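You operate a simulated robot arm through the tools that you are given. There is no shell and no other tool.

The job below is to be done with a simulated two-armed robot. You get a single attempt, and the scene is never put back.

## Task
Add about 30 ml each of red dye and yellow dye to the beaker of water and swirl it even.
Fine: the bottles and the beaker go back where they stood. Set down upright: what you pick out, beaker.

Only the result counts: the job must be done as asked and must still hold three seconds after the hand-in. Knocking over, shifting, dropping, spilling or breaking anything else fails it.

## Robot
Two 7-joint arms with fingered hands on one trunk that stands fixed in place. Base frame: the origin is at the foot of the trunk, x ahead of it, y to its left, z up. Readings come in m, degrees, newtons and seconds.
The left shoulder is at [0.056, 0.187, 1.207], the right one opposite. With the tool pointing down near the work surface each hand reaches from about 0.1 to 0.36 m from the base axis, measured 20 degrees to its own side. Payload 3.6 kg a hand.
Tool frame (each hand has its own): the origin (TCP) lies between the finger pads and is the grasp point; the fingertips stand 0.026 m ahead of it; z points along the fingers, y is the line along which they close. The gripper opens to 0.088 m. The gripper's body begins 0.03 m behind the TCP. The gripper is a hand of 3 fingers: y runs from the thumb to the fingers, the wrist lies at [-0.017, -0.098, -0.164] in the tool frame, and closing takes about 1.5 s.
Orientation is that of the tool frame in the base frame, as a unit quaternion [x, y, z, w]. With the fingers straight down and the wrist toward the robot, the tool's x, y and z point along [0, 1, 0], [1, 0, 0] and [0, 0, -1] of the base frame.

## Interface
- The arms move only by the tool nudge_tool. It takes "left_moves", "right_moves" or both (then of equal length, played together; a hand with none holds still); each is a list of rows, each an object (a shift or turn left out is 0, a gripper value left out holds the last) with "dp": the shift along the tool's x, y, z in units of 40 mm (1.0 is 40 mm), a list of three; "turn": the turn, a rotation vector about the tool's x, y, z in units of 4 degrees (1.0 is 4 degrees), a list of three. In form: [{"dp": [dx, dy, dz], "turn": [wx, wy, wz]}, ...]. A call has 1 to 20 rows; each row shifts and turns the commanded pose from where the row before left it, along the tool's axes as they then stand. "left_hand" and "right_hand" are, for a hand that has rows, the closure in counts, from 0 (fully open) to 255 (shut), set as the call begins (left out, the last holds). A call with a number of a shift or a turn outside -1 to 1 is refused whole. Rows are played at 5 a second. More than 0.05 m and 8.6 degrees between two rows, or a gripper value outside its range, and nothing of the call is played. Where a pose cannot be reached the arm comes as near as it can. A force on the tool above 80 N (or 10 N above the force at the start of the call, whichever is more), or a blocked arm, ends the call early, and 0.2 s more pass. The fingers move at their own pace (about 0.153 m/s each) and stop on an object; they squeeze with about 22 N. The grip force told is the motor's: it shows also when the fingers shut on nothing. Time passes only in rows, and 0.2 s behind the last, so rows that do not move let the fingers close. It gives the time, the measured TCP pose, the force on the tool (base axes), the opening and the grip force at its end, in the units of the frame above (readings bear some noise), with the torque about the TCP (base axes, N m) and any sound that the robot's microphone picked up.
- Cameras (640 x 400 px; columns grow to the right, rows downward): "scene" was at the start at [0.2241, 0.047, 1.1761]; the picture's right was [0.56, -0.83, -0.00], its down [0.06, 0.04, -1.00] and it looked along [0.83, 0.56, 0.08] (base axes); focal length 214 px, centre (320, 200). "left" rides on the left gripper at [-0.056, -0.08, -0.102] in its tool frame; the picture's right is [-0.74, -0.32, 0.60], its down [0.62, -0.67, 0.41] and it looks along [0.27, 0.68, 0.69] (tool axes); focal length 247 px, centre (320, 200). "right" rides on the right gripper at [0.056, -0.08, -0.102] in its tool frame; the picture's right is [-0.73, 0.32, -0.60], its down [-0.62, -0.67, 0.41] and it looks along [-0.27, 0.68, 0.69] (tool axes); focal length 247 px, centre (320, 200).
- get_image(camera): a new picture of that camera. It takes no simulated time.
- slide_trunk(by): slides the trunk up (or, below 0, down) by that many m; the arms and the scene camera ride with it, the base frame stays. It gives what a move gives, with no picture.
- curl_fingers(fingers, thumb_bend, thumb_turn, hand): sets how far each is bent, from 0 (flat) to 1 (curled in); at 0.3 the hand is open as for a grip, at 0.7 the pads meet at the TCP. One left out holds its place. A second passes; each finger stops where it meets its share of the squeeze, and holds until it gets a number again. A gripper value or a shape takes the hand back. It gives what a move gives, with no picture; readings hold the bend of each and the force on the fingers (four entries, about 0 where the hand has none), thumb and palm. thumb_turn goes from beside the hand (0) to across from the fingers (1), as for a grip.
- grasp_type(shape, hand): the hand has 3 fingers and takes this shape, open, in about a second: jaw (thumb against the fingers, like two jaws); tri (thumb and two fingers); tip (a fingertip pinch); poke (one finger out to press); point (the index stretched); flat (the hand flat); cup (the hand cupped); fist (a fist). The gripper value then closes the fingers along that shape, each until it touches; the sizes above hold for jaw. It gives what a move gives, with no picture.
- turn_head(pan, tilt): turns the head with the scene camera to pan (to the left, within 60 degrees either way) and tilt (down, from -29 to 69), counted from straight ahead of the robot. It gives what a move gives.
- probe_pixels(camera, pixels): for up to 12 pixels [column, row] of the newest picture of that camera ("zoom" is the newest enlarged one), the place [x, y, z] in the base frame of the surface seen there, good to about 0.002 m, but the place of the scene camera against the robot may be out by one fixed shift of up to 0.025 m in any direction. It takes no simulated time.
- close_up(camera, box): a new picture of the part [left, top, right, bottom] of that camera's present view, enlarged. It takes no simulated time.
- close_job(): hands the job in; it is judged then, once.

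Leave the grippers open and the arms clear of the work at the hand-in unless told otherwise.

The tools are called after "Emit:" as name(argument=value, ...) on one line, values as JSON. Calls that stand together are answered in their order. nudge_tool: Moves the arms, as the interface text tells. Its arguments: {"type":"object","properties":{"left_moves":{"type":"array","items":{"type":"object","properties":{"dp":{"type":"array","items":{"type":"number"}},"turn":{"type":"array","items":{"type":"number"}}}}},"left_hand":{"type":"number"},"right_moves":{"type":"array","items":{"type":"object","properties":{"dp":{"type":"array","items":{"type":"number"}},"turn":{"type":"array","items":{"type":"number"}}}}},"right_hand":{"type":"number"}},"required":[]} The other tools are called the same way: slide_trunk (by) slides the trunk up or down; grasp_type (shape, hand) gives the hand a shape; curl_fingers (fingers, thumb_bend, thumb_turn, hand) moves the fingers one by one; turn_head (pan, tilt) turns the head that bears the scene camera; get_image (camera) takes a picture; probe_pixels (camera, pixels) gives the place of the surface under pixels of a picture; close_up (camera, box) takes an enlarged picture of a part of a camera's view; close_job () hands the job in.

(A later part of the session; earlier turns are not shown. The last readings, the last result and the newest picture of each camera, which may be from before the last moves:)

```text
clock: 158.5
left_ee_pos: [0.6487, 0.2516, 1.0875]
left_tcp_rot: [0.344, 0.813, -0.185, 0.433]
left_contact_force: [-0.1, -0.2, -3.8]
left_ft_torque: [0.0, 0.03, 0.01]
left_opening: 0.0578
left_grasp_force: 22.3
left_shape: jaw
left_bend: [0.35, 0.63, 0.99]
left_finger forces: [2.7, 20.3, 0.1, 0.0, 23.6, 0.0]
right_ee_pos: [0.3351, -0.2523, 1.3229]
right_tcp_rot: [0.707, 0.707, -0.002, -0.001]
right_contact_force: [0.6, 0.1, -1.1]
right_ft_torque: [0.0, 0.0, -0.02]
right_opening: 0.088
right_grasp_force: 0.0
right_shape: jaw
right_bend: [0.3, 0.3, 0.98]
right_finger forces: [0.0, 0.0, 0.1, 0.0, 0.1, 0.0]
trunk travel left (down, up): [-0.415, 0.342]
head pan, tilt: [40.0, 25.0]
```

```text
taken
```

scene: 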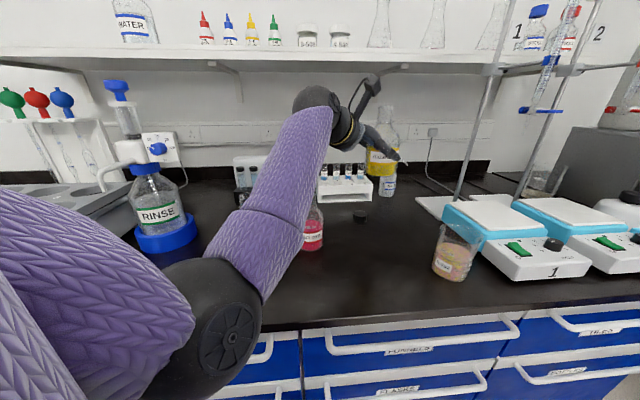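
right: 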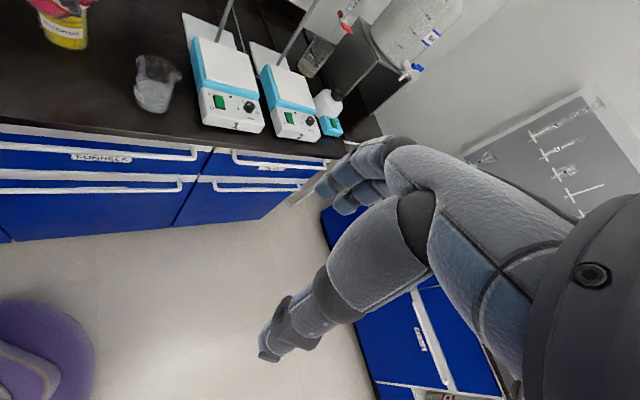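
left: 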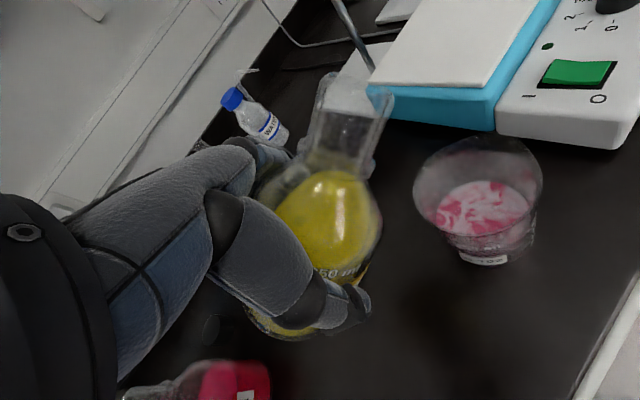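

Orientation matches the grasp pose. I'll correct the position by 4 mm and lower the trunk 5 cm.

Emit:
nudge_tool(left_moves=[{"dp": [0.049, 0.065, -0.072]}, {}])

Emit:
slide_trunk(by=-0.05)

```text
clock: 159.1
left_ee_pos: [0.6483, 0.2549, 1.087]
left_tcp_rot: [0.343, 0.813, -0.186, 0.433]
left_contact_force: [0.4, 0.0, -5.1]
left_ft_torque: [0.02, 0.0, 0.01]
left_opening: 0.0579
left_grasp_force: 21.8
left_shape: jaw
left_bend: [0.35, 0.63, 0.99]
left_finger forces: [2.7, 20.4, 0.0, 0.0, 23.6, 0.0]
right_ee_pos: [0.3353, -0.2522, 1.3227]
right_tcp_rot: [0.707, 0.707, -0.001, -0.002]
right_contact_force: [0.3, -0.3, 0.8]
right_ft_torque: [0.04, -0.01, -0.04]
right_opening: 0.088
right_grasp_force: 0.1
right_shape: jaw
right_bend: [0.3, 0.3, 0.98]
right_finger forces: [0.0, 0.0, 0.0, 0.0, 0.0, 0.1]
trunk travel left (down, up): [-0.415, 0.342]
head pan, tilt: [40.0, 25.0]
```

```text
clock: 160.0
left_ee_pos: [0.6469, 0.2541, 1.0386]
left_tcp_rot: [0.344, 0.813, -0.186, 0.433]
left_contact_force: [-0.5, -0.3, -2.6]
left_ft_torque: [0.0, -0.02, 0.0]
left_opening: 0.0581
left_grasp_force: 22.4
left_shape: jaw
left_bend: [0.35, 0.63, 0.99]
left_finger forces: [2.7, 20.3, 0.0, 0.0, 23.6, 0.0]
right_ee_pos: [0.3356, -0.251, 1.274]
right_tcp_rot: [0.707, 0.708, -0.002, -0.001]
right_contact_force: [-0.1, 0.5, -0.6]
right_ft_torque: [0.0, -0.01, -0.03]
right_opening: 0.0876
right_grasp_force: 0.0
right_shape: jaw
right_bend: [0.3, 0.3, 0.98]
right_finger forces: [0.0, 0.0, 0.1, 0.0, 0.1, 0.0]
trunk travel left (down, up): [-0.365, 0.392]
head pan, tilt: [40.0, 25.0]
```

Stable. Lowering with the arm to about 9 mm above the bench.

Emit:
nudge_tool(left_moves=[{"dp": [0.368, 0.01, 0.246]}, {"dp": [0.368, 0.01, 0.246]}, {"dp": [0.368, 0, 0.246]}, {"dp": [0.368, 0, 0.246]}, {"dp": [0.368, 0, 0.246]}, {"dp": [0.368, 0, 0.246]}, {"dp": [0.368, 0, 0.246]}, {}])

Emit:
close_up(camera="scene", box=[260, 110, 450, 240])

```text
clock: 161.8
left_ee_pos: [0.6477, 0.2552, 0.9143]
left_tcp_rot: [0.343, 0.812, -0.185, 0.433]
left_contact_force: [0.6, 0.4, -4.7]
left_ft_torque: [-0.01, 0.02, -0.01]
left_opening: 0.0581
left_grasp_force: 21.9
left_shape: jaw
left_bend: [0.35, 0.63, 0.99]
left_finger forces: [2.8, 20.4, 0.1, 0.1, 23.6, 0.1]
right_ee_pos: [0.336, -0.2514, 1.2744]
right_tcp_rot: [0.707, 0.707, -0.001, -0.002]
right_contact_force: [0.3, 0.0, 0.6]
right_ft_torque: [-0.03, -0.02, 0.02]
right_opening: 0.0878
right_grasp_force: 0.1
right_shape: jaw
right_bend: [0.3, 0.3, 0.98]
right_finger forces: [0.0, 0.0, 0.1, 0.0, 0.1, 0.0]
trunk travel left (down, up): [-0.365, 0.392]
head pan, tilt: [40.0, 25.0]
```

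```text
3.08 times, centred on (355, 175) of scene
```

zoom: 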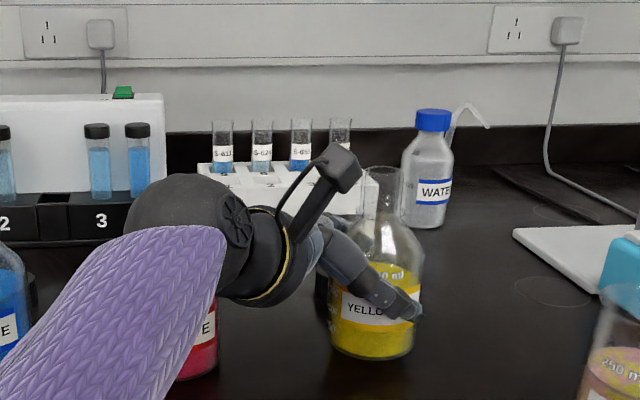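

Upright over its spot. Lowering the last few millimetres until the load comes off.

Emit:
nudge_tool(left_moves=[{"dp": [0.06, 0, 0.04]}, {"dp": [0.06, 0, 0.04]}, {"dp": [0.045, 0, 0.03]}, {}])

Emit:
nudge_tool(left_moves=[{"dp": [0.021, 0, 0.014]}, {}])

```text
clock: 162.8
left_ee_pos: [0.6471, 0.2559, 0.9065]
left_tcp_rot: [0.344, 0.813, -0.185, 0.433]
left_contact_force: [-0.1, -0.2, -3.9]
left_ft_torque: [-0.03, 0.01, 0.0]
left_opening: 0.0581
left_grasp_force: 22.2
left_shape: jaw
left_bend: [0.35, 0.63, 0.99]
left_finger forces: [2.7, 20.3, 0.0, 0.0, 23.6, 0.0]
right_ee_pos: [0.3349, -0.2511, 1.2748]
right_tcp_rot: [0.708, 0.707, -0.002, -0.002]
right_contact_force: [1.2, 0.5, -0.2]
right_ft_torque: [0.02, 0.03, -0.02]
right_opening: 0.0878
right_grasp_force: 0.1
right_shape: jaw
right_bend: [0.3, 0.3, 0.98]
right_finger forces: [0.0, 0.1, 0.0, 0.0, 0.1, 0.0]
trunk travel left (down, up): [-0.365, 0.392]
head pan, tilt: [40.0, 25.0]
```

```text
clock: 163.4
left_ee_pos: [0.6468, 0.2559, 0.9052]
left_tcp_rot: [0.343, 0.813, -0.185, 0.433]
left_contact_force: [0.4, -0.9, -3.1]
left_ft_torque: [-0.02, 0.01, 0.02]
left_opening: 0.0578
left_grasp_force: 22.0
left_shape: jaw
left_bend: [0.35, 0.63, 0.99]
left_finger forces: [2.7, 20.4, 0.0, 0.0, 23.6, 0.0]
right_ee_pos: [0.3356, -0.2514, 1.2735]
right_tcp_rot: [0.707, 0.707, -0.002, -0.001]
right_contact_force: [0.2, -0.4, -0.2]
right_ft_torque: [0.02, -0.02, 0.01]
right_opening: 0.0878
right_grasp_force: 0.2
right_shape: jaw
right_bend: [0.3, 0.3, 0.98]
right_finger forces: [0.1, 0.0, 0.0, 0.0, 0.0, 0.0]
trunk travel left (down, up): [-0.365, 0.392]
head pan, tilt: [40.0, 25.0]
```

The load is starting to come off. Half a millimetre at a time now.

Emit:
nudge_tool(left_moves=[{"dp": [0.015, 0, 0.01]}, {}])

Emit:
nudge_tool(left_moves=[{"dp": [0.012, 0, 0.008]}, {}])

```text
clock: 164.0
left_ee_pos: [0.6476, 0.2551, 0.9057]
left_tcp_rot: [0.343, 0.813, -0.186, 0.433]
left_contact_force: [-0.2, 0.4, -2.0]
left_ft_torque: [0.06, -0.03, -0.03]
left_opening: 0.058
left_grasp_force: 21.9
left_shape: jaw
left_bend: [0.35, 0.63, 0.99]
left_finger forces: [2.8, 20.5, 0.0, 0.1, 23.7, 0.1]
right_ee_pos: [0.3359, -0.2516, 1.2733]
right_tcp_rot: [0.707, 0.707, -0.001, -0.001]
right_contact_force: [-0.1, 0.9, 0.3]
right_ft_torque: [0.0, 0.02, -0.04]
right_opening: 0.0878
right_grasp_force: 0.0
right_shape: jaw
right_bend: [0.3, 0.3, 0.98]
right_finger forces: [0.0, 0.0, 0.0, 0.1, 0.0, 0.1]
trunk travel left (down, up): [-0.365, 0.392]
head pan, tilt: [40.0, 25.0]
```

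```text
clock: 164.6
left_ee_pos: [0.6471, 0.2554, 0.9055]
left_tcp_rot: [0.343, 0.812, -0.185, 0.433]
left_contact_force: [-0.6, -0.5, 0.7]
left_ft_torque: [0.1, -0.1, -0.02]
left_opening: 0.0578
left_grasp_force: 21.8
left_shape: jaw
left_bend: [0.35, 0.63, 0.99]
left_finger forces: [2.7, 20.4, 0.0, 0.0, 24.0, 0.0]
right_ee_pos: [0.3342, -0.2518, 1.2743]
right_tcp_rot: [0.707, 0.707, -0.002, -0.002]
right_contact_force: [-0.4, 0.2, 0.9]
right_ft_torque: [0.03, 0.0, 0.03]
right_opening: 0.088
right_grasp_force: 0.0
right_shape: jaw
right_bend: [0.3, 0.3, 0.98]
right_finger forces: [0.0, 0.0, 0.0, 0.1, 0.1, 0.1]
trunk travel left (down, up): [-0.365, 0.392]
head pan, tilt: [40.0, 25.0]
```

It's resting on the bench (load about 0). Opening the hand.

Emit:
nudge_tool(left_moves=[{}, {}, {}, {}, {}, {}, {}, {}], left_hand=0)

Emit:
close_up(camera="scene", box=[260, 110, 450, 240])

```text
clock: 166.4
left_ee_pos: [0.6468, 0.2564, 0.9046]
left_tcp_rot: [0.343, 0.812, -0.186, 0.433]
left_contact_force: [-1.2, -0.5, 0.1]
left_ft_torque: [0.02, -0.01, -0.01]
left_opening: 0.0877
left_grasp_force: 0.0
left_shape: jaw
left_bend: [0.3, 0.3, 0.98]
left_finger forces: [0.1, 0.0, 0.0, 0.1, 1.2, 0.0]
right_ee_pos: [0.3342, -0.2508, 1.2737]
right_tcp_rot: [0.707, 0.707, -0.002, -0.002]
right_contact_force: [-0.6, -0.3, -0.6]
right_ft_torque: [0.0, 0.02, -0.02]
right_opening: 0.0875
right_grasp_force: 0.0
right_shape: jaw
right_bend: [0.3, 0.3, 0.98]
right_finger forces: [0.0, 0.0, 0.0, 0.0, 0.0, 0.1]
trunk travel left (down, up): [-0.365, 0.392]
head pan, tilt: [40.0, 25.0]
```

```text
3.08 times, centred on (355, 175) of scene
```

zoom: 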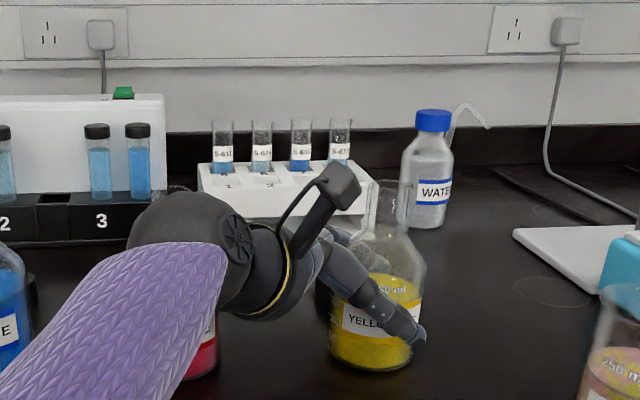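

Standing upright. The thumb touches lightly, so I'll shift 1.5 mm away, then rise straight up.

Emit:
nudge_tool(left_moves=[{"dp": [0, -0.035, 0]}, {}])

Emit:
slide_trunk(by=0.16)

Emit:
get_image(camera="scene")

```text
clock: 167.0
left_ee_pos: [0.6453, 0.2538, 0.9026]
left_tcp_rot: [0.344, 0.812, -0.187, 0.433]
left_contact_force: [-0.7, 0.6, -0.5]
left_ft_torque: [-0.01, -0.05, 0.0]
left_opening: 0.0881
left_grasp_force: 0.1
left_shape: jaw
left_bend: [0.3, 0.3, 0.98]
left_finger forces: [0.2, 0.0, 0.1, 0.0, 1.0, 0.1]
right_ee_pos: [0.3367, -0.2516, 1.2745]
right_tcp_rot: [0.707, 0.707, -0.001, -0.002]
right_contact_force: [-0.7, -0.9, -0.8]
right_ft_torque: [-0.04, -0.02, -0.01]
right_opening: 0.0878
right_grasp_force: 0.0
right_shape: jaw
right_bend: [0.3, 0.3, 0.98]
right_finger forces: [0.1, 0.1, 0.0, 0.0, 0.0, 0.0]
trunk travel left (down, up): [-0.365, 0.392]
head pan, tilt: [40.0, 25.0]
```

```text
clock: 168.8
left_ee_pos: [0.6461, 0.2527, 1.0644]
left_tcp_rot: [0.343, 0.813, -0.186, 0.433]
left_contact_force: [0.3, 0.1, 0.2]
left_ft_torque: [-0.01, -0.06, 0.01]
left_opening: 0.0879
left_grasp_force: 0.0
left_shape: jaw
left_bend: [0.3, 0.3, 0.98]
left_finger forces: [0.0, 0.0, 0.1, 0.0, 0.0, 0.1]
right_ee_pos: [0.335, -0.2516, 1.4339]
right_tcp_rot: [0.707, 0.707, -0.002, -0.002]
right_contact_force: [-0.2, -0.1, 0.0]
right_ft_torque: [-0.01, -0.02, 0.02]
right_opening: 0.0879
right_grasp_force: 0.1
right_shape: jaw
right_bend: [0.3, 0.3, 0.98]
right_finger forces: [0.1, 0.0, 0.1, 0.0, 0.2, 0.0]
trunk travel left (down, up): [-0.525, 0.232]
head pan, tilt: [40.0, 25.0]
```

```text
taken
```

scene: 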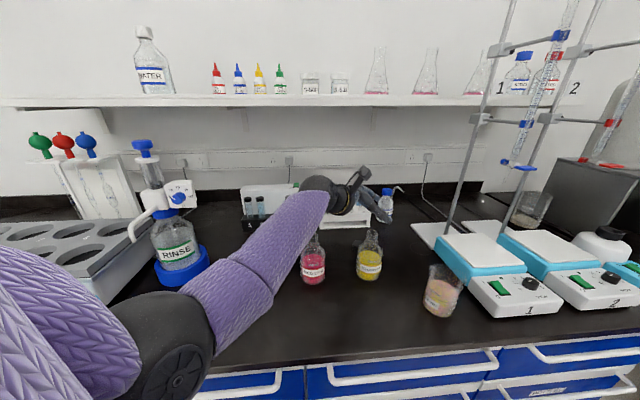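

Both bottles are back. Next comes the beaker: I need the hotplate's clearance around it. I'll turn the head toward it and probe.

Emit:
turn_head(pan=10, tilt=35)

Emit:
get_image(camera="scene")

Emit:
close_up(camera="scene", box=[240, 100, 480, 260])

```text
clock: 169.8
left_ee_pos: [0.6456, 0.2549, 1.0638]
left_tcp_rot: [0.343, 0.813, -0.186, 0.433]
left_contact_force: [-0.5, 0.0, 0.8]
left_ft_torque: [0.03, -0.01, -0.03]
left_opening: 0.0878
left_grasp_force: 0.2
left_shape: jaw
left_bend: [0.3, 0.3, 0.98]
left_finger forces: [0.0, 0.1, 0.0, 0.0, 0.0, 0.1]
right_ee_pos: [0.3352, -0.2523, 1.4341]
right_tcp_rot: [0.707, 0.707, -0.002, -0.002]
right_contact_force: [-0.7, -0.3, 0.8]
right_ft_torque: [0.0, -0.02, -0.01]
right_opening: 0.088
right_grasp_force: 0.1
right_shape: jaw
right_bend: [0.3, 0.3, 0.98]
right_finger forces: [0.0, 0.0, 0.0, 0.1, 0.1, 0.1]
trunk travel left (down, up): [-0.525, 0.232]
head pan, tilt: [10.0, 35.0]
```

```text
taken
```

scene: 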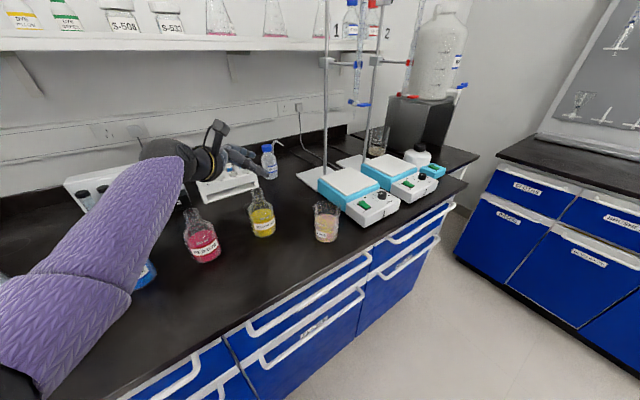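

```text
2.50 times, centred on (360, 180) of scene
```

zoom: 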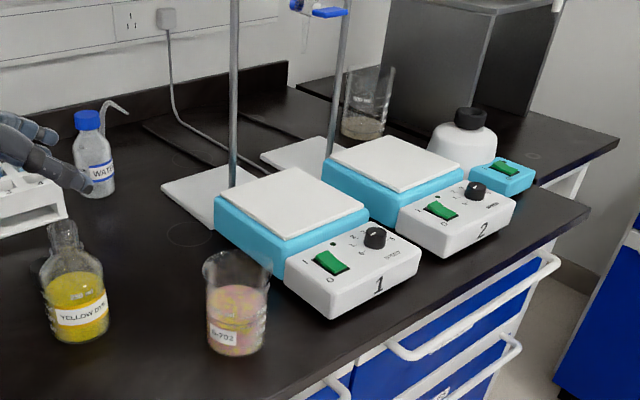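

Emit:
probe_pixels(camera="zoom", pixels=[[218, 205], [225, 235], [250, 250], [283, 260], [290, 285], [330, 315], [275, 340], [165, 190], [212, 340], [230, 345], [262, 330], [240, 290]])

```text
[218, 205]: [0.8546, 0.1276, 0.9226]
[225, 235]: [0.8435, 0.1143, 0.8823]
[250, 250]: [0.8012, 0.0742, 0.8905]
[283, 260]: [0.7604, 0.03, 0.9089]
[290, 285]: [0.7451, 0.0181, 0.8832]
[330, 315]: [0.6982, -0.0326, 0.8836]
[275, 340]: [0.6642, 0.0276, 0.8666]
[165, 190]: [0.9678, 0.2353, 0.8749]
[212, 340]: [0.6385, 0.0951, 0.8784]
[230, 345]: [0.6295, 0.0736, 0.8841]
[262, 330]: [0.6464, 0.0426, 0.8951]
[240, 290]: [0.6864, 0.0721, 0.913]
```

The hotplate side is at least 6 cm from the beaker, so that is fine. The beaker's rim (about 79 mm) is wider than a bottle, so I'll open the fingers further first, here in free air.

Emit:
curl_fingers(hand="left", fingers=0.12)

Emit:
get_image(camera="left")

```text
clock: 170.8
left_ee_pos: [0.6463, 0.2538, 1.0636]
left_tcp_rot: [0.344, 0.812, -0.186, 0.433]
left_contact_force: [-0.4, -0.2, 0.1]
left_ft_torque: [-0.01, -0.01, 0.0]
left_opening: 0.1132
left_grasp_force: 0.1
left_shape: fingers
left_bend: [0.12, 0.3, 0.98]
left_finger forces: [0.1, 0.0, 0.0, 0.1, 0.0, 0.0]
right_ee_pos: [0.3361, -0.2522, 1.4339]
right_tcp_rot: [0.707, 0.707, -0.002, -0.002]
right_contact_force: [0.6, -0.3, -0.5]
right_ft_torque: [-0.03, 0.0, -0.01]
right_opening: 0.0879
right_grasp_force: 0.0
right_shape: jaw
right_bend: [0.3, 0.3, 0.98]
right_finger forces: [0.0, 0.1, 0.0, 0.1, 0.0, 0.0]
trunk travel left (down, up): [-0.525, 0.232]
head pan, tilt: [10.0, 35.0]
```

```text
taken
```

left: 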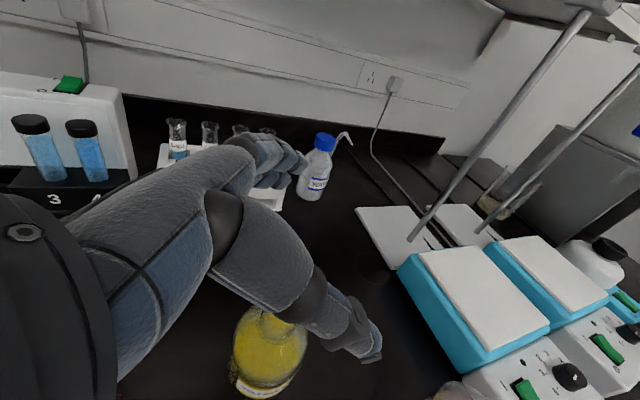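

The fingers now open to 113 mm. I'll yaw to heading −70° and move over the beaker at z≈1.06.

Emit:
nudge_tool(left_moves=[{"turn": [0.726, 0, 0.488]}, {"turn": [0.726, 0, 0.488]}, {"turn": [0.726, 0, 0.488]}, {"turn": [0.726, 0, 0.488]}, {"turn": [0.726, 0, 0.488]}, {"turn": [0.726, 0, 0.488]}, {"turn": [0.726, 0, 0.488]}, {}])

Emit:
nudge_tool(left_moves=[{"dp": [-0.2455, -0.155, 0.365]}, {"dp": [-0.2455, -0.155, 0.365]}, {"dp": [-0.2455, -0.155, 0.365]}, {"dp": [-0.2455, -0.155, 0.365]}, {"dp": [-0.2455, -0.155, 0.365]}, {"dp": [-0.2455, -0.155, 0.365]}, {"dp": [-0.2455, -0.155, 0.365]}, {}])

```text
clock: 172.6
left_ee_pos: [0.6466, 0.2537, 1.0654]
left_tcp_rot: [0.508, 0.72, -0.273, 0.385]
left_contact_force: [-0.1, -1.0, -0.6]
left_ft_torque: [0.02, 0.0, 0.03]
left_opening: 0.113
left_grasp_force: 0.1
left_shape: fingers
left_bend: [0.12, 0.3, 0.98]
left_finger forces: [0.0, 0.0, 0.1, 0.0, 0.0, 0.1]
right_ee_pos: [0.3345, -0.2524, 1.4349]
right_tcp_rot: [0.707, 0.708, -0.002, -0.002]
right_contact_force: [0.2, -0.9, -0.1]
right_ft_torque: [-0.05, -0.02, 0.02]
right_opening: 0.088
right_grasp_force: 0.0
right_shape: jaw
right_bend: [0.3, 0.3, 0.98]
right_finger forces: [0.0, 0.0, 0.1, 0.0, 0.0, 0.0]
trunk travel left (down, up): [-0.525, 0.232]
head pan, tilt: [10.0, 35.0]
```

```text
clock: 174.4
left_ee_pos: [0.6456, 0.1243, 1.0634]
left_tcp_rot: [0.508, 0.721, -0.273, 0.384]
left_contact_force: [0.2, 0.5, 0.3]
left_ft_torque: [0.01, 0.04, 0.03]
left_opening: 0.113
left_grasp_force: 0.0
left_shape: fingers
left_bend: [0.12, 0.3, 0.98]
left_finger forces: [0.0, 0.0, 0.1, 0.1, 0.0, 0.0]
right_ee_pos: [0.3357, -0.2512, 1.4343]
right_tcp_rot: [0.707, 0.707, -0.001, -0.002]
right_contact_force: [0.5, 0.0, -0.5]
right_ft_torque: [0.02, -0.01, 0.01]
right_opening: 0.0874
right_grasp_force: 0.0
right_shape: jaw
right_bend: [0.3, 0.3, 0.98]
right_finger forces: [0.0, 0.0, 0.1, 0.1, 0.1, 0.0]
trunk travel left (down, up): [-0.525, 0.232]
head pan, tilt: [10.0, 35.0]
```

Tracking is good. The last three rows, then a look.

Emit:
nudge_tool(left_moves=[{"dp": [-0.2455, -0.155, 0.365]}, {"dp": [-0.2455, -0.155, 0.365]}, {"dp": [-0.2455, -0.155, 0.365]}, {}])

Emit:
get_image(camera="left")

Emit:
close_up(camera="scene", box=[240, 100, 480, 260])

```text
clock: 175.4
left_ee_pos: [0.6459, 0.0675, 1.0651]
left_tcp_rot: [0.508, 0.72, -0.273, 0.385]
left_contact_force: [-0.6, 0.6, 0.4]
left_ft_torque: [0.0, 0.0, 0.02]
left_opening: 0.1128
left_grasp_force: 0.1
left_shape: fingers
left_bend: [0.12, 0.3, 0.98]
left_finger forces: [0.0, 0.1, 0.1, 0.1, 0.1, 0.1]
right_ee_pos: [0.3354, -0.2504, 1.4343]
right_tcp_rot: [0.707, 0.707, -0.002, -0.002]
right_contact_force: [-0.4, 0.1, 0.1]
right_ft_torque: [0.0, 0.01, 0.02]
right_opening: 0.0878
right_grasp_force: 0.0
right_shape: jaw
right_bend: [0.3, 0.3, 0.98]
right_finger forces: [0.1, 0.1, 0.0, 0.0, 0.1, 0.0]
trunk travel left (down, up): [-0.525, 0.232]
head pan, tilt: [10.0, 35.0]
```

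```text
taken
```

left: 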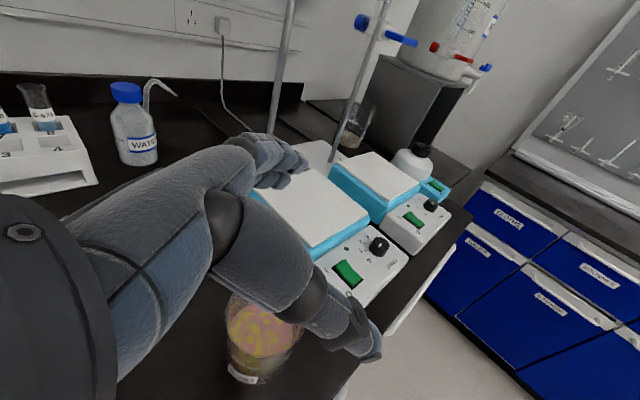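

```text
2.50 times, centred on (360, 180) of scene
```

zoom: 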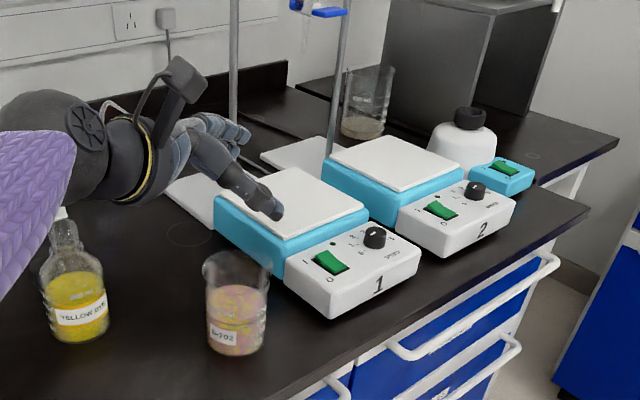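

The hand is over the beaker with the beaker centred in the wider opening. Lowering 7.5 cm to just above rim height, then checking.

Emit:
slide_trunk(by=-0.075)

Emit:
get_image(camera="left")

Emit:
close_up(camera="scene", box=[240, 70, 480, 230])

```text
clock: 176.5
left_ee_pos: [0.6459, 0.0677, 0.9904]
left_tcp_rot: [0.507, 0.721, -0.274, 0.385]
left_contact_force: [0.2, 0.1, 0.3]
left_ft_torque: [0.01, -0.03, 0.03]
left_opening: 0.1128
left_grasp_force: 0.1
left_shape: fingers
left_bend: [0.12, 0.3, 0.98]
left_finger forces: [0.0, 0.0, 0.0, 0.0, 0.0, 0.0]
right_ee_pos: [0.3339, -0.2511, 1.3598]
right_tcp_rot: [0.707, 0.707, -0.002, -0.002]
right_contact_force: [-0.3, -0.2, -0.3]
right_ft_torque: [0.0, 0.04, -0.02]
right_opening: 0.0878
right_grasp_force: 0.0
right_shape: jaw
right_bend: [0.3, 0.3, 0.98]
right_finger forces: [0.1, 0.1, 0.0, 0.0, 0.0, 0.0]
trunk travel left (down, up): [-0.45, 0.307]
head pan, tilt: [10.0, 35.0]
```

```text
taken
```

left: 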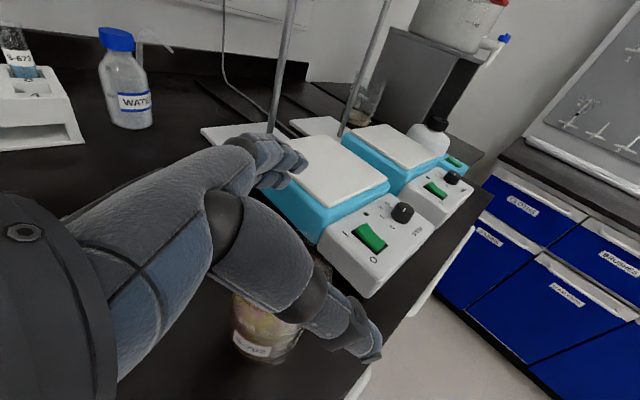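

```text
2.50 times, centred on (360, 150) of scene
```

zoom: 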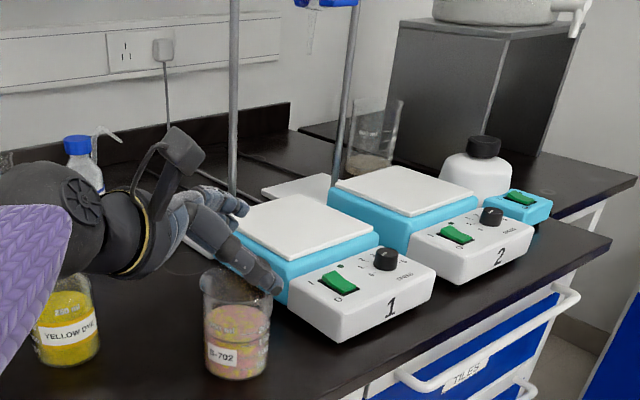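

The fingertips are near rim height. I'll zoom in tight before going around the rim.

Emit:
close_up(camera="scene", box=[295, 135, 375, 230])

Emit:
close_up(camera="left", box=[200, 230, 400, 380])

```text
4.21 times, centred on (335, 182) of scene
```

zoom: 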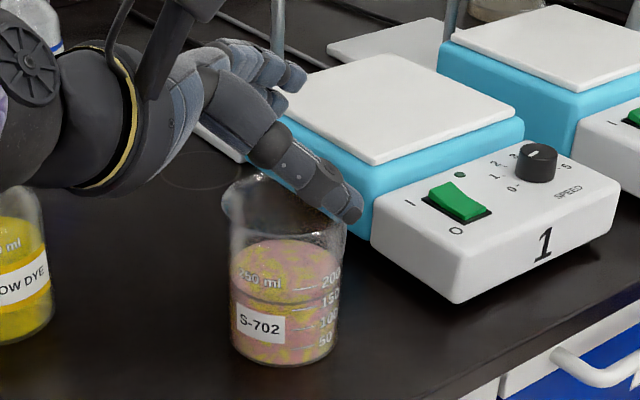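

```text
2.67 times, centred on (300, 305) of left
```

zoom: 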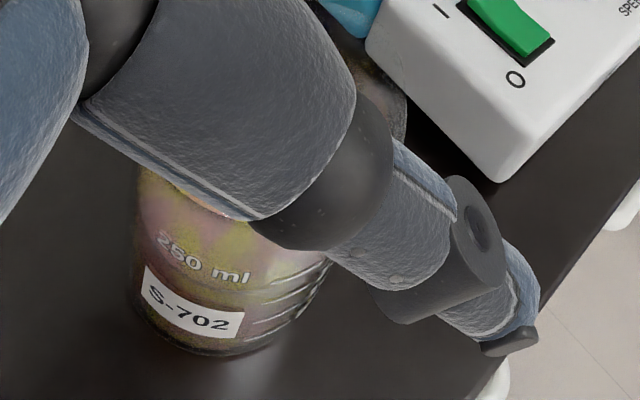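

By geometry both the thumb and the fingers clear the rim by over 1 cm. Lowering 5 cm and checking finger forces.

Emit:
slide_trunk(by=-0.05)

Emit:
close_up(camera="scene", box=[295, 115, 375, 210])

Emit:
get_image(camera="left")

```text
clock: 177.4
left_ee_pos: [0.6459, 0.0681, 0.9415]
left_tcp_rot: [0.508, 0.721, -0.273, 0.385]
left_contact_force: [-0.5, -0.7, 0.0]
left_ft_torque: [-0.01, -0.01, 0.01]
left_opening: 0.1129
left_grasp_force: 0.1
left_shape: fingers
left_bend: [0.12, 0.3, 0.98]
left_finger forces: [0.0, 0.0, 0.0, 0.0, 0.0, 0.0]
right_ee_pos: [0.3337, -0.2512, 1.3108]
right_tcp_rot: [0.707, 0.708, -0.002, -0.002]
right_contact_force: [-0.7, 0.2, 0.3]
right_ft_torque: [0.0, 0.0, -0.02]
right_opening: 0.0881
right_grasp_force: 0.1
right_shape: jaw
right_bend: [0.3, 0.3, 0.98]
right_finger forces: [0.1, 0.0, 0.1, 0.0, 0.0, 0.1]
trunk travel left (down, up): [-0.4, 0.357]
head pan, tilt: [10.0, 35.0]
```

```text
4.21 times, centred on (335, 162) of scene
```

zoom: 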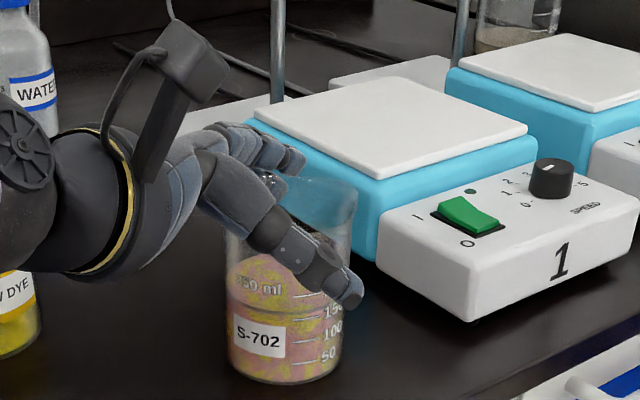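

```text
taken
```

left: 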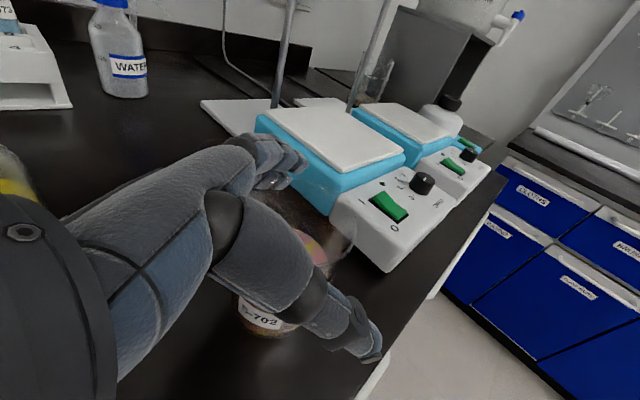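

The thumb is in front and the fingers behind, with no contact. Lowering 4.3 cm more, to z≈0.898.

Emit:
slide_trunk(by=-0.043)

Emit:
close_up(camera="scene", box=[295, 100, 375, 195])

Emit:
get_image(camera="left")

```text
clock: 178.3
left_ee_pos: [0.6462, 0.0667, 0.8971]
left_tcp_rot: [0.507, 0.722, -0.274, 0.384]
left_contact_force: [0.4, 1.1, 0.3]
left_ft_torque: [-0.04, 0.0, 0.01]
left_opening: 0.1133
left_grasp_force: 0.4
left_shape: fingers
left_bend: [0.12, 0.3, 0.98]
left_finger forces: [0.4, 0.0, 0.0, 0.0, 0.0, 0.0]
right_ee_pos: [0.3345, -0.2506, 1.2673]
right_tcp_rot: [0.707, 0.707, -0.002, -0.001]
right_contact_force: [-0.2, -0.1, -0.1]
right_ft_torque: [0.0, 0.0, -0.01]
right_opening: 0.0881
right_grasp_force: 0.0
right_shape: jaw
right_bend: [0.3, 0.3, 0.98]
right_finger forces: [0.0, 0.0, 0.1, 0.0, 0.0, 0.1]
trunk travel left (down, up): [-0.357, 0.4]
head pan, tilt: [10.0, 35.0]
```

```text
4.21 times, centred on (335, 148) of scene
```

zoom: 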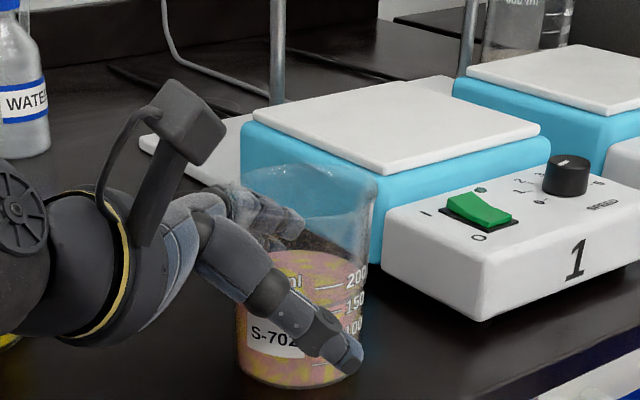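

```text
taken
```

left: 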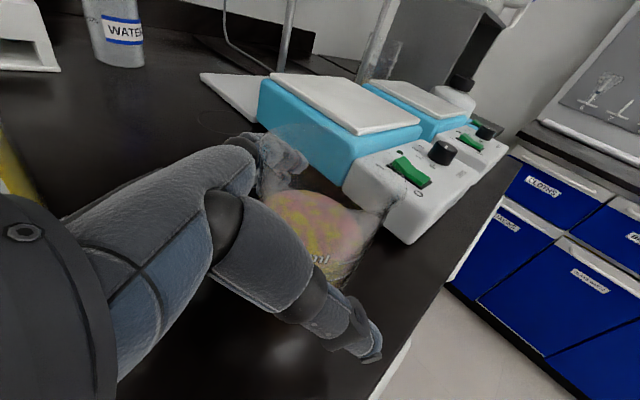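

Finger contact is very slight (0.4 N). I'll shift the hand 8 mm toward the finger side so the beaker sits nearer the thumb, checking forces.

Emit:
nudge_tool(left_moves=[{"dp": [0, 0.1, 0]}, {"dp": [0, 0.1, 0]}, {}])

```text
clock: 179.1
left_ee_pos: [0.654, 0.0702, 0.8964]
left_tcp_rot: [0.508, 0.721, -0.273, 0.385]
left_contact_force: [-0.6, 0.3, -0.1]
left_ft_torque: [0.0, 0.0, 0.01]
left_opening: 0.1129
left_grasp_force: 0.0
left_shape: fingers
left_bend: [0.12, 0.3, 0.98]
left_finger forces: [0.0, 0.0, 0.0, 0.0, 0.0, 0.0]
right_ee_pos: [0.3359, -0.252, 1.2661]
right_tcp_rot: [0.707, 0.707, -0.002, -0.001]
right_contact_force: [0.0, 0.1, 0.9]
right_ft_torque: [-0.02, -0.01, -0.02]
right_opening: 0.0877
right_grasp_force: 0.1
right_shape: jaw
right_bend: [0.3, 0.3, 0.98]
right_finger forces: [0.0, 0.0, 0.0, 0.0, 0.1, 0.0]
trunk travel left (down, up): [-0.357, 0.4]
head pan, tilt: [10.0, 35.0]
```

No contact now. I'll bring the fingers in gently to 0.25 bend and watch the force.

Emit:
curl_fingers(hand="left", fingers=0.24)

Emit:
close_up(camera="scene", box=[295, 100, 375, 195])

```text
clock: 180.1
left_ee_pos: [0.6535, 0.0699, 0.8963]
left_tcp_rot: [0.508, 0.721, -0.273, 0.384]
left_contact_force: [-0.3, -1.0, -0.3]
left_ft_torque: [0.02, 0.01, 0.02]
left_opening: 0.0972
left_grasp_force: 0.0
left_shape: fingers
left_bend: [0.24, 0.3, 0.98]
left_finger forces: [0.0, 0.0, 0.0, 0.0, 0.0, 0.0]
right_ee_pos: [0.3355, -0.2516, 1.2659]
right_tcp_rot: [0.707, 0.707, -0.001, -0.001]
right_contact_force: [-1.0, -0.1, 0.1]
right_ft_torque: [0.01, 0.0, 0.01]
right_opening: 0.0879
right_grasp_force: 0.0
right_shape: jaw
right_bend: [0.3, 0.3, 0.98]
right_finger forces: [0.0, 0.0, 0.0, 0.0, 0.0, 0.1]
trunk travel left (down, up): [-0.357, 0.4]
head pan, tilt: [10.0, 35.0]
```

```text
4.21 times, centred on (335, 148) of scene
```

zoom: 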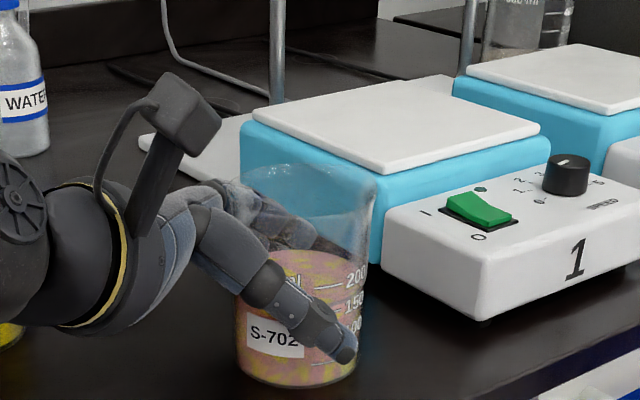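

Still no contact. Now closing the hand on the beaker.

Emit:
nudge_tool(left_moves=[{}, {}, {}, {}, {}, {}, {}, {}, {}], left_hand=255)

Emit:
close_up(camera="scene", box=[295, 100, 375, 195])

Emit:
get_image(camera="left")

```text
clock: 182.1
left_ee_pos: [0.6545, 0.0706, 0.8971]
left_tcp_rot: [0.507, 0.721, -0.273, 0.385]
left_contact_force: [0.6, -0.9, 1.8]
left_ft_torque: [0.01, -0.13, -0.06]
left_opening: 0.0582
left_grasp_force: 22.3
left_shape: jaw
left_bend: [0.36, 0.59, 0.98]
left_finger forces: [1.2, 22.3, 0.1, 0.1, 25.0, 0.0]
right_ee_pos: [0.3339, -0.2511, 1.2666]
right_tcp_rot: [0.707, 0.707, -0.002, -0.002]
right_contact_force: [0.7, 0.7, 0.4]
right_ft_torque: [-0.02, 0.01, 0.03]
right_opening: 0.0876
right_grasp_force: 0.1
right_shape: jaw
right_bend: [0.3, 0.3, 0.98]
right_finger forces: [0.1, 0.0, 0.0, 0.0, 0.0, 0.0]
trunk travel left (down, up): [-0.357, 0.4]
head pan, tilt: [10.0, 35.0]
```

```text
4.21 times, centred on (335, 148) of scene
```

zoom: 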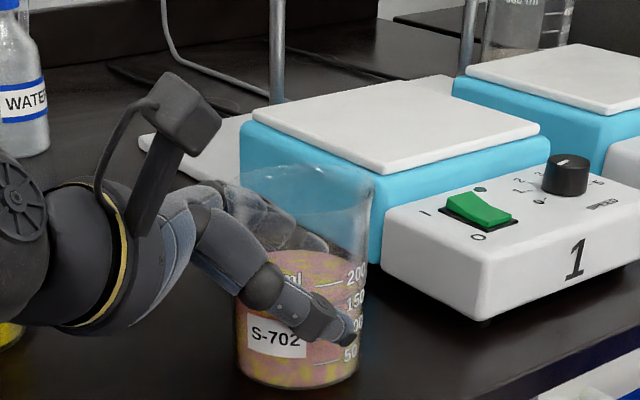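

```text
taken
```

left: 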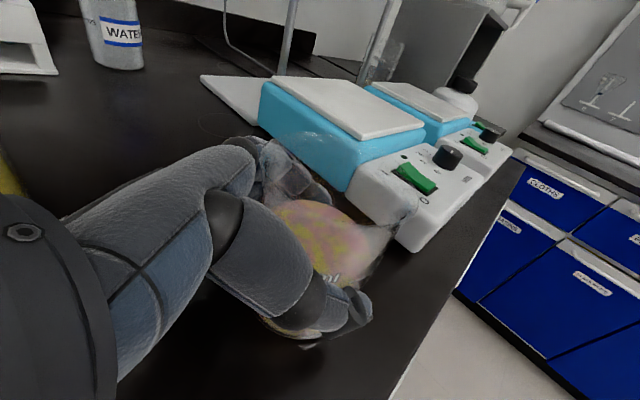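

Gripped, and the beaker hardly moved. I'll lift it 8 cm with the trunk, clear of the hotplate height.

Emit:
slide_trunk(by=0.08)

Emit:
get_image(camera="scene")

Emit:
get_image(camera="left")

```text
clock: 183.2
left_ee_pos: [0.6536, 0.0705, 0.9765]
left_tcp_rot: [0.507, 0.721, -0.274, 0.384]
left_contact_force: [-0.1, 0.4, -2.6]
left_ft_torque: [0.03, 0.0, 0.02]
left_opening: 0.0584
left_grasp_force: 22.3
left_shape: jaw
left_bend: [0.36, 0.59, 0.98]
left_finger forces: [1.3, 21.7, 0.1, 0.0, 24.6, 0.0]
right_ee_pos: [0.3373, -0.2514, 1.3455]
right_tcp_rot: [0.707, 0.707, -0.002, -0.002]
right_contact_force: [0.4, 0.3, 0.5]
right_ft_torque: [0.0, -0.01, 0.0]
right_opening: 0.0876
right_grasp_force: 0.1
right_shape: jaw
right_bend: [0.3, 0.3, 0.98]
right_finger forces: [0.1, 0.0, 0.1, 0.0, 0.1, 0.0]
trunk travel left (down, up): [-0.437, 0.32]
head pan, tilt: [10.0, 35.0]
```

```text
taken
```

scene: 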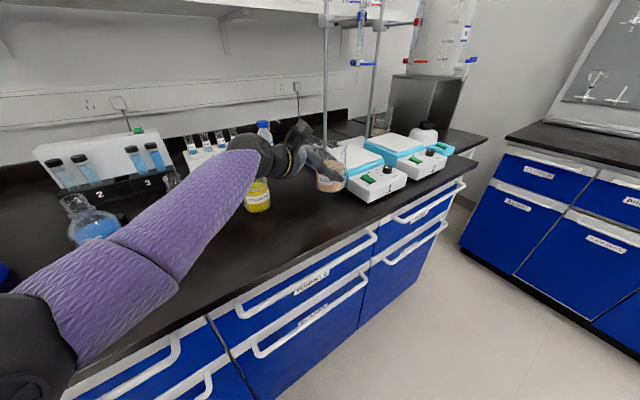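

```text
taken
```

left: 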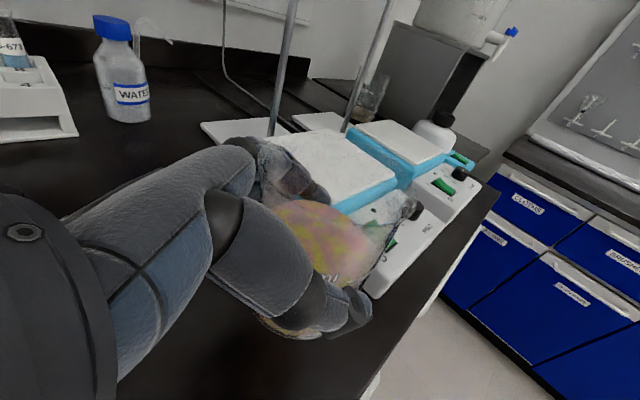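

Lifted upright. Now a gentle swirl: three horizontal circles of 15 mm radius, about 1.2 s each.

Emit:
nudge_tool(left_moves=[{"dp": [-0.209, 0, 0.311]}, {"dp": [0.105, 0.325, -0.156]}, {"dp": [0.209, 0, -0.311]}, {"dp": [0.105, -0.325, -0.156]}, {"dp": [-0.105, -0.325, 0.156]}, {"dp": [-0.209, 0, 0.311]}, {"dp": [-0.105, 0.325, 0.156]}, {"dp": [0.105, 0.325, -0.156]}, {"dp": [0.209, 0, -0.311]}, {"dp": [0.105, -0.325, -0.156]}, {"dp": [-0.105, -0.325, 0.156]}, {"dp": [-0.209, 0, 0.311]}, {"dp": [-0.105, 0.325, 0.156]}, {"dp": [0.105, 0.325, -0.156]}, {"dp": [0.209, 0, -0.311]}, {"dp": [0.105, -0.325, -0.156]}, {"dp": [-0.105, -0.325, 0.156]}, {"dp": [-0.209, 0, 0.311]}, {"dp": [-0.105, 0.325, 0.156]}, {"dp": [0.209, 0, -0.311]}])

Emit:
close_up(camera="left", box=[230, 120, 450, 350])

Emit:
close_up(camera="scene", box=[295, 130, 375, 215])

```text
clock: 187.4
left_ee_pos: [0.6534, 0.0694, 0.9763]
left_tcp_rot: [0.508, 0.721, -0.273, 0.385]
left_contact_force: [0.6, 1.0, -2.4]
left_ft_torque: [0.0, -0.03, 0.02]
left_opening: 0.0581
left_grasp_force: 22.0
left_shape: jaw
left_bend: [0.36, 0.59, 0.98]
left_finger forces: [1.3, 21.5, 0.0, 0.0, 24.4, 0.0]
right_ee_pos: [0.3355, -0.2507, 1.3465]
right_tcp_rot: [0.707, 0.707, -0.002, -0.002]
right_contact_force: [0.1, -0.4, 0.0]
right_ft_torque: [0.0, 0.0, 0.0]
right_opening: 0.0878
right_grasp_force: 0.0
right_shape: jaw
right_bend: [0.3, 0.3, 0.98]
right_finger forces: [0.0, 0.0, 0.0, 0.0, 0.0, 0.0]
trunk travel left (down, up): [-0.437, 0.32]
head pan, tilt: [10.0, 35.0]
```

```text
1.74 times, centred on (340, 235) of left
```

zoom: 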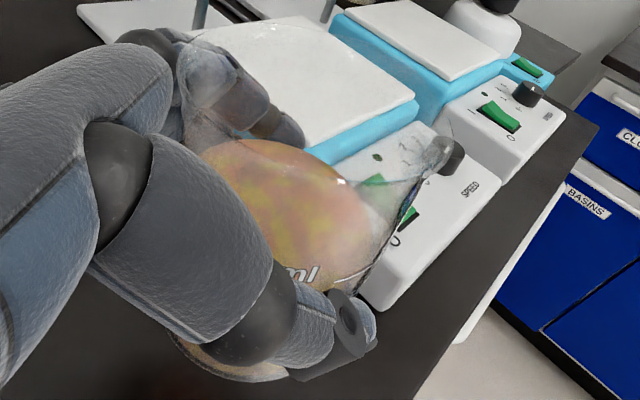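

```text
4.71 times, centred on (335, 172) of scene
```

zoom: 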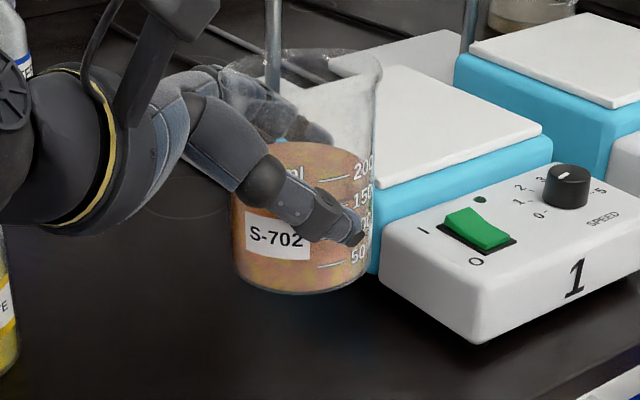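

It's blending to orange but still streaky. More swirling.

Emit:
nudge_tool(left_moves=[{"dp": [-0.209, 0, 0.311]}, {"dp": [0.105, 0.325, -0.156]}, {"dp": [0.209, 0, -0.311]}, {"dp": [0.105, -0.325, -0.156]}, {"dp": [-0.105, -0.325, 0.156]}, {"dp": [-0.209, 0, 0.311]}, {"dp": [-0.105, 0.325, 0.156]}, {"dp": [0.105, 0.325, -0.156]}, {"dp": [0.209, 0, -0.311]}, {"dp": [0.105, -0.325, -0.156]}, {"dp": [-0.105, -0.325, 0.156]}, {"dp": [-0.209, 0, 0.311]}, {"dp": [-0.105, 0.325, 0.156]}, {"dp": [0.105, 0.325, -0.156]}, {"dp": [0.209, 0, -0.311]}, {"dp": [0.105, -0.325, -0.156]}, {"dp": [-0.105, -0.325, 0.156]}, {"dp": [-0.209, 0, 0.311]}, {"dp": [-0.105, 0.325, 0.156]}, {"dp": [0.209, 0, -0.311]}])

Emit:
nudge_tool(left_moves=[{"dp": [-0.209, 0, 0.311]}, {"dp": [0.105, 0.325, -0.156]}, {"dp": [0.209, 0, -0.311]}, {"dp": [0.105, -0.325, -0.156]}, {"dp": [-0.105, -0.325, 0.156]}, {"dp": [-0.209, 0, 0.311]}, {"dp": [-0.105, 0.325, 0.156]}, {"dp": [0.105, 0.325, -0.156]}, {"dp": [0.209, 0, -0.311]}, {"dp": [0.105, -0.325, -0.156]}, {"dp": [-0.105, -0.325, 0.156]}, {"dp": [-0.209, 0, 0.311]}, {"dp": [-0.105, 0.325, 0.156]}, {"dp": [0.105, 0.325, -0.156]}, {"dp": [0.209, 0, -0.311]}, {"dp": [0.105, -0.325, -0.156]}, {"dp": [-0.105, -0.325, 0.156]}, {"dp": [-0.209, 0, 0.311]}, {"dp": [-0.105, 0.325, 0.156]}, {"dp": [0.209, 0, -0.311]}])

Emit:
close_up(camera="left", box=[230, 120, 450, 350])

Emit:
close_up(camera="scene", box=[295, 130, 375, 215])

```text
clock: 191.7
left_ee_pos: [0.6543, 0.0709, 0.9765]
left_tcp_rot: [0.507, 0.721, -0.273, 0.385]
left_contact_force: [0.3, 0.2, -2.1]
left_ft_torque: [0.02, 0.02, 0.0]
left_opening: 0.0579
left_grasp_force: 22.2
left_shape: jaw
left_bend: [0.36, 0.59, 0.98]
left_finger forces: [1.5, 21.3, 0.0, 0.1, 24.4, 0.0]
right_ee_pos: [0.3351, -0.252, 1.3455]
right_tcp_rot: [0.707, 0.707, -0.002, -0.001]
right_contact_force: [-0.6, 0.5, -0.1]
right_ft_torque: [0.01, -0.02, 0.0]
right_opening: 0.0882
right_grasp_force: 0.0
right_shape: jaw
right_bend: [0.3, 0.3, 0.98]
right_finger forces: [0.1, 0.0, 0.1, 0.0, 0.0, 0.0]
trunk travel left (down, up): [-0.437, 0.32]
head pan, tilt: [10.0, 35.0]
```

```text
clock: 195.8
left_ee_pos: [0.6543, 0.0699, 0.977]
left_tcp_rot: [0.508, 0.721, -0.273, 0.385]
left_contact_force: [-0.4, -0.3, -2.1]
left_ft_torque: [0.02, 0.0, -0.01]
left_opening: 0.058
left_grasp_force: 22.4
left_shape: jaw
left_bend: [0.36, 0.59, 0.98]
left_finger forces: [1.4, 21.1, 0.1, 0.0, 24.2, 0.1]
right_ee_pos: [0.3349, -0.2512, 1.3457]
right_tcp_rot: [0.707, 0.707, -0.002, -0.002]
right_contact_force: [-0.2, 0.1, 0.5]
right_ft_torque: [-0.03, -0.01, -0.01]
right_opening: 0.0879
right_grasp_force: 0.1
right_shape: jaw
right_bend: [0.3, 0.3, 0.98]
right_finger forces: [0.0, 0.1, 0.0, 0.0, 0.0, 0.1]
trunk travel left (down, up): [-0.437, 0.32]
head pan, tilt: [10.0, 35.0]
```

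```text
1.74 times, centred on (340, 235) of left
```

zoom: 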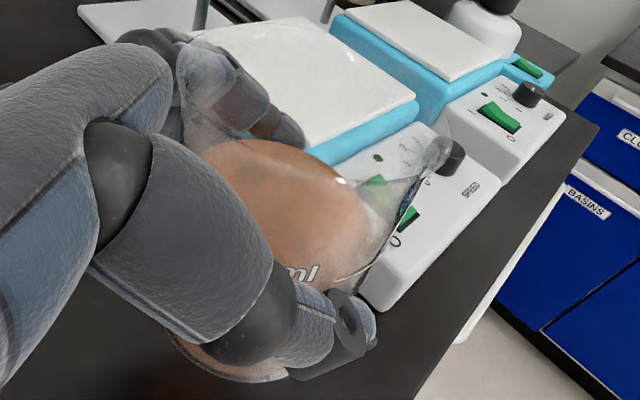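

```text
4.71 times, centred on (335, 172) of scene
```

zoom: 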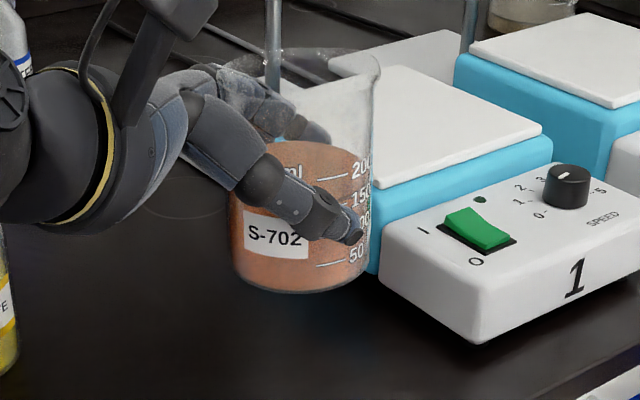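

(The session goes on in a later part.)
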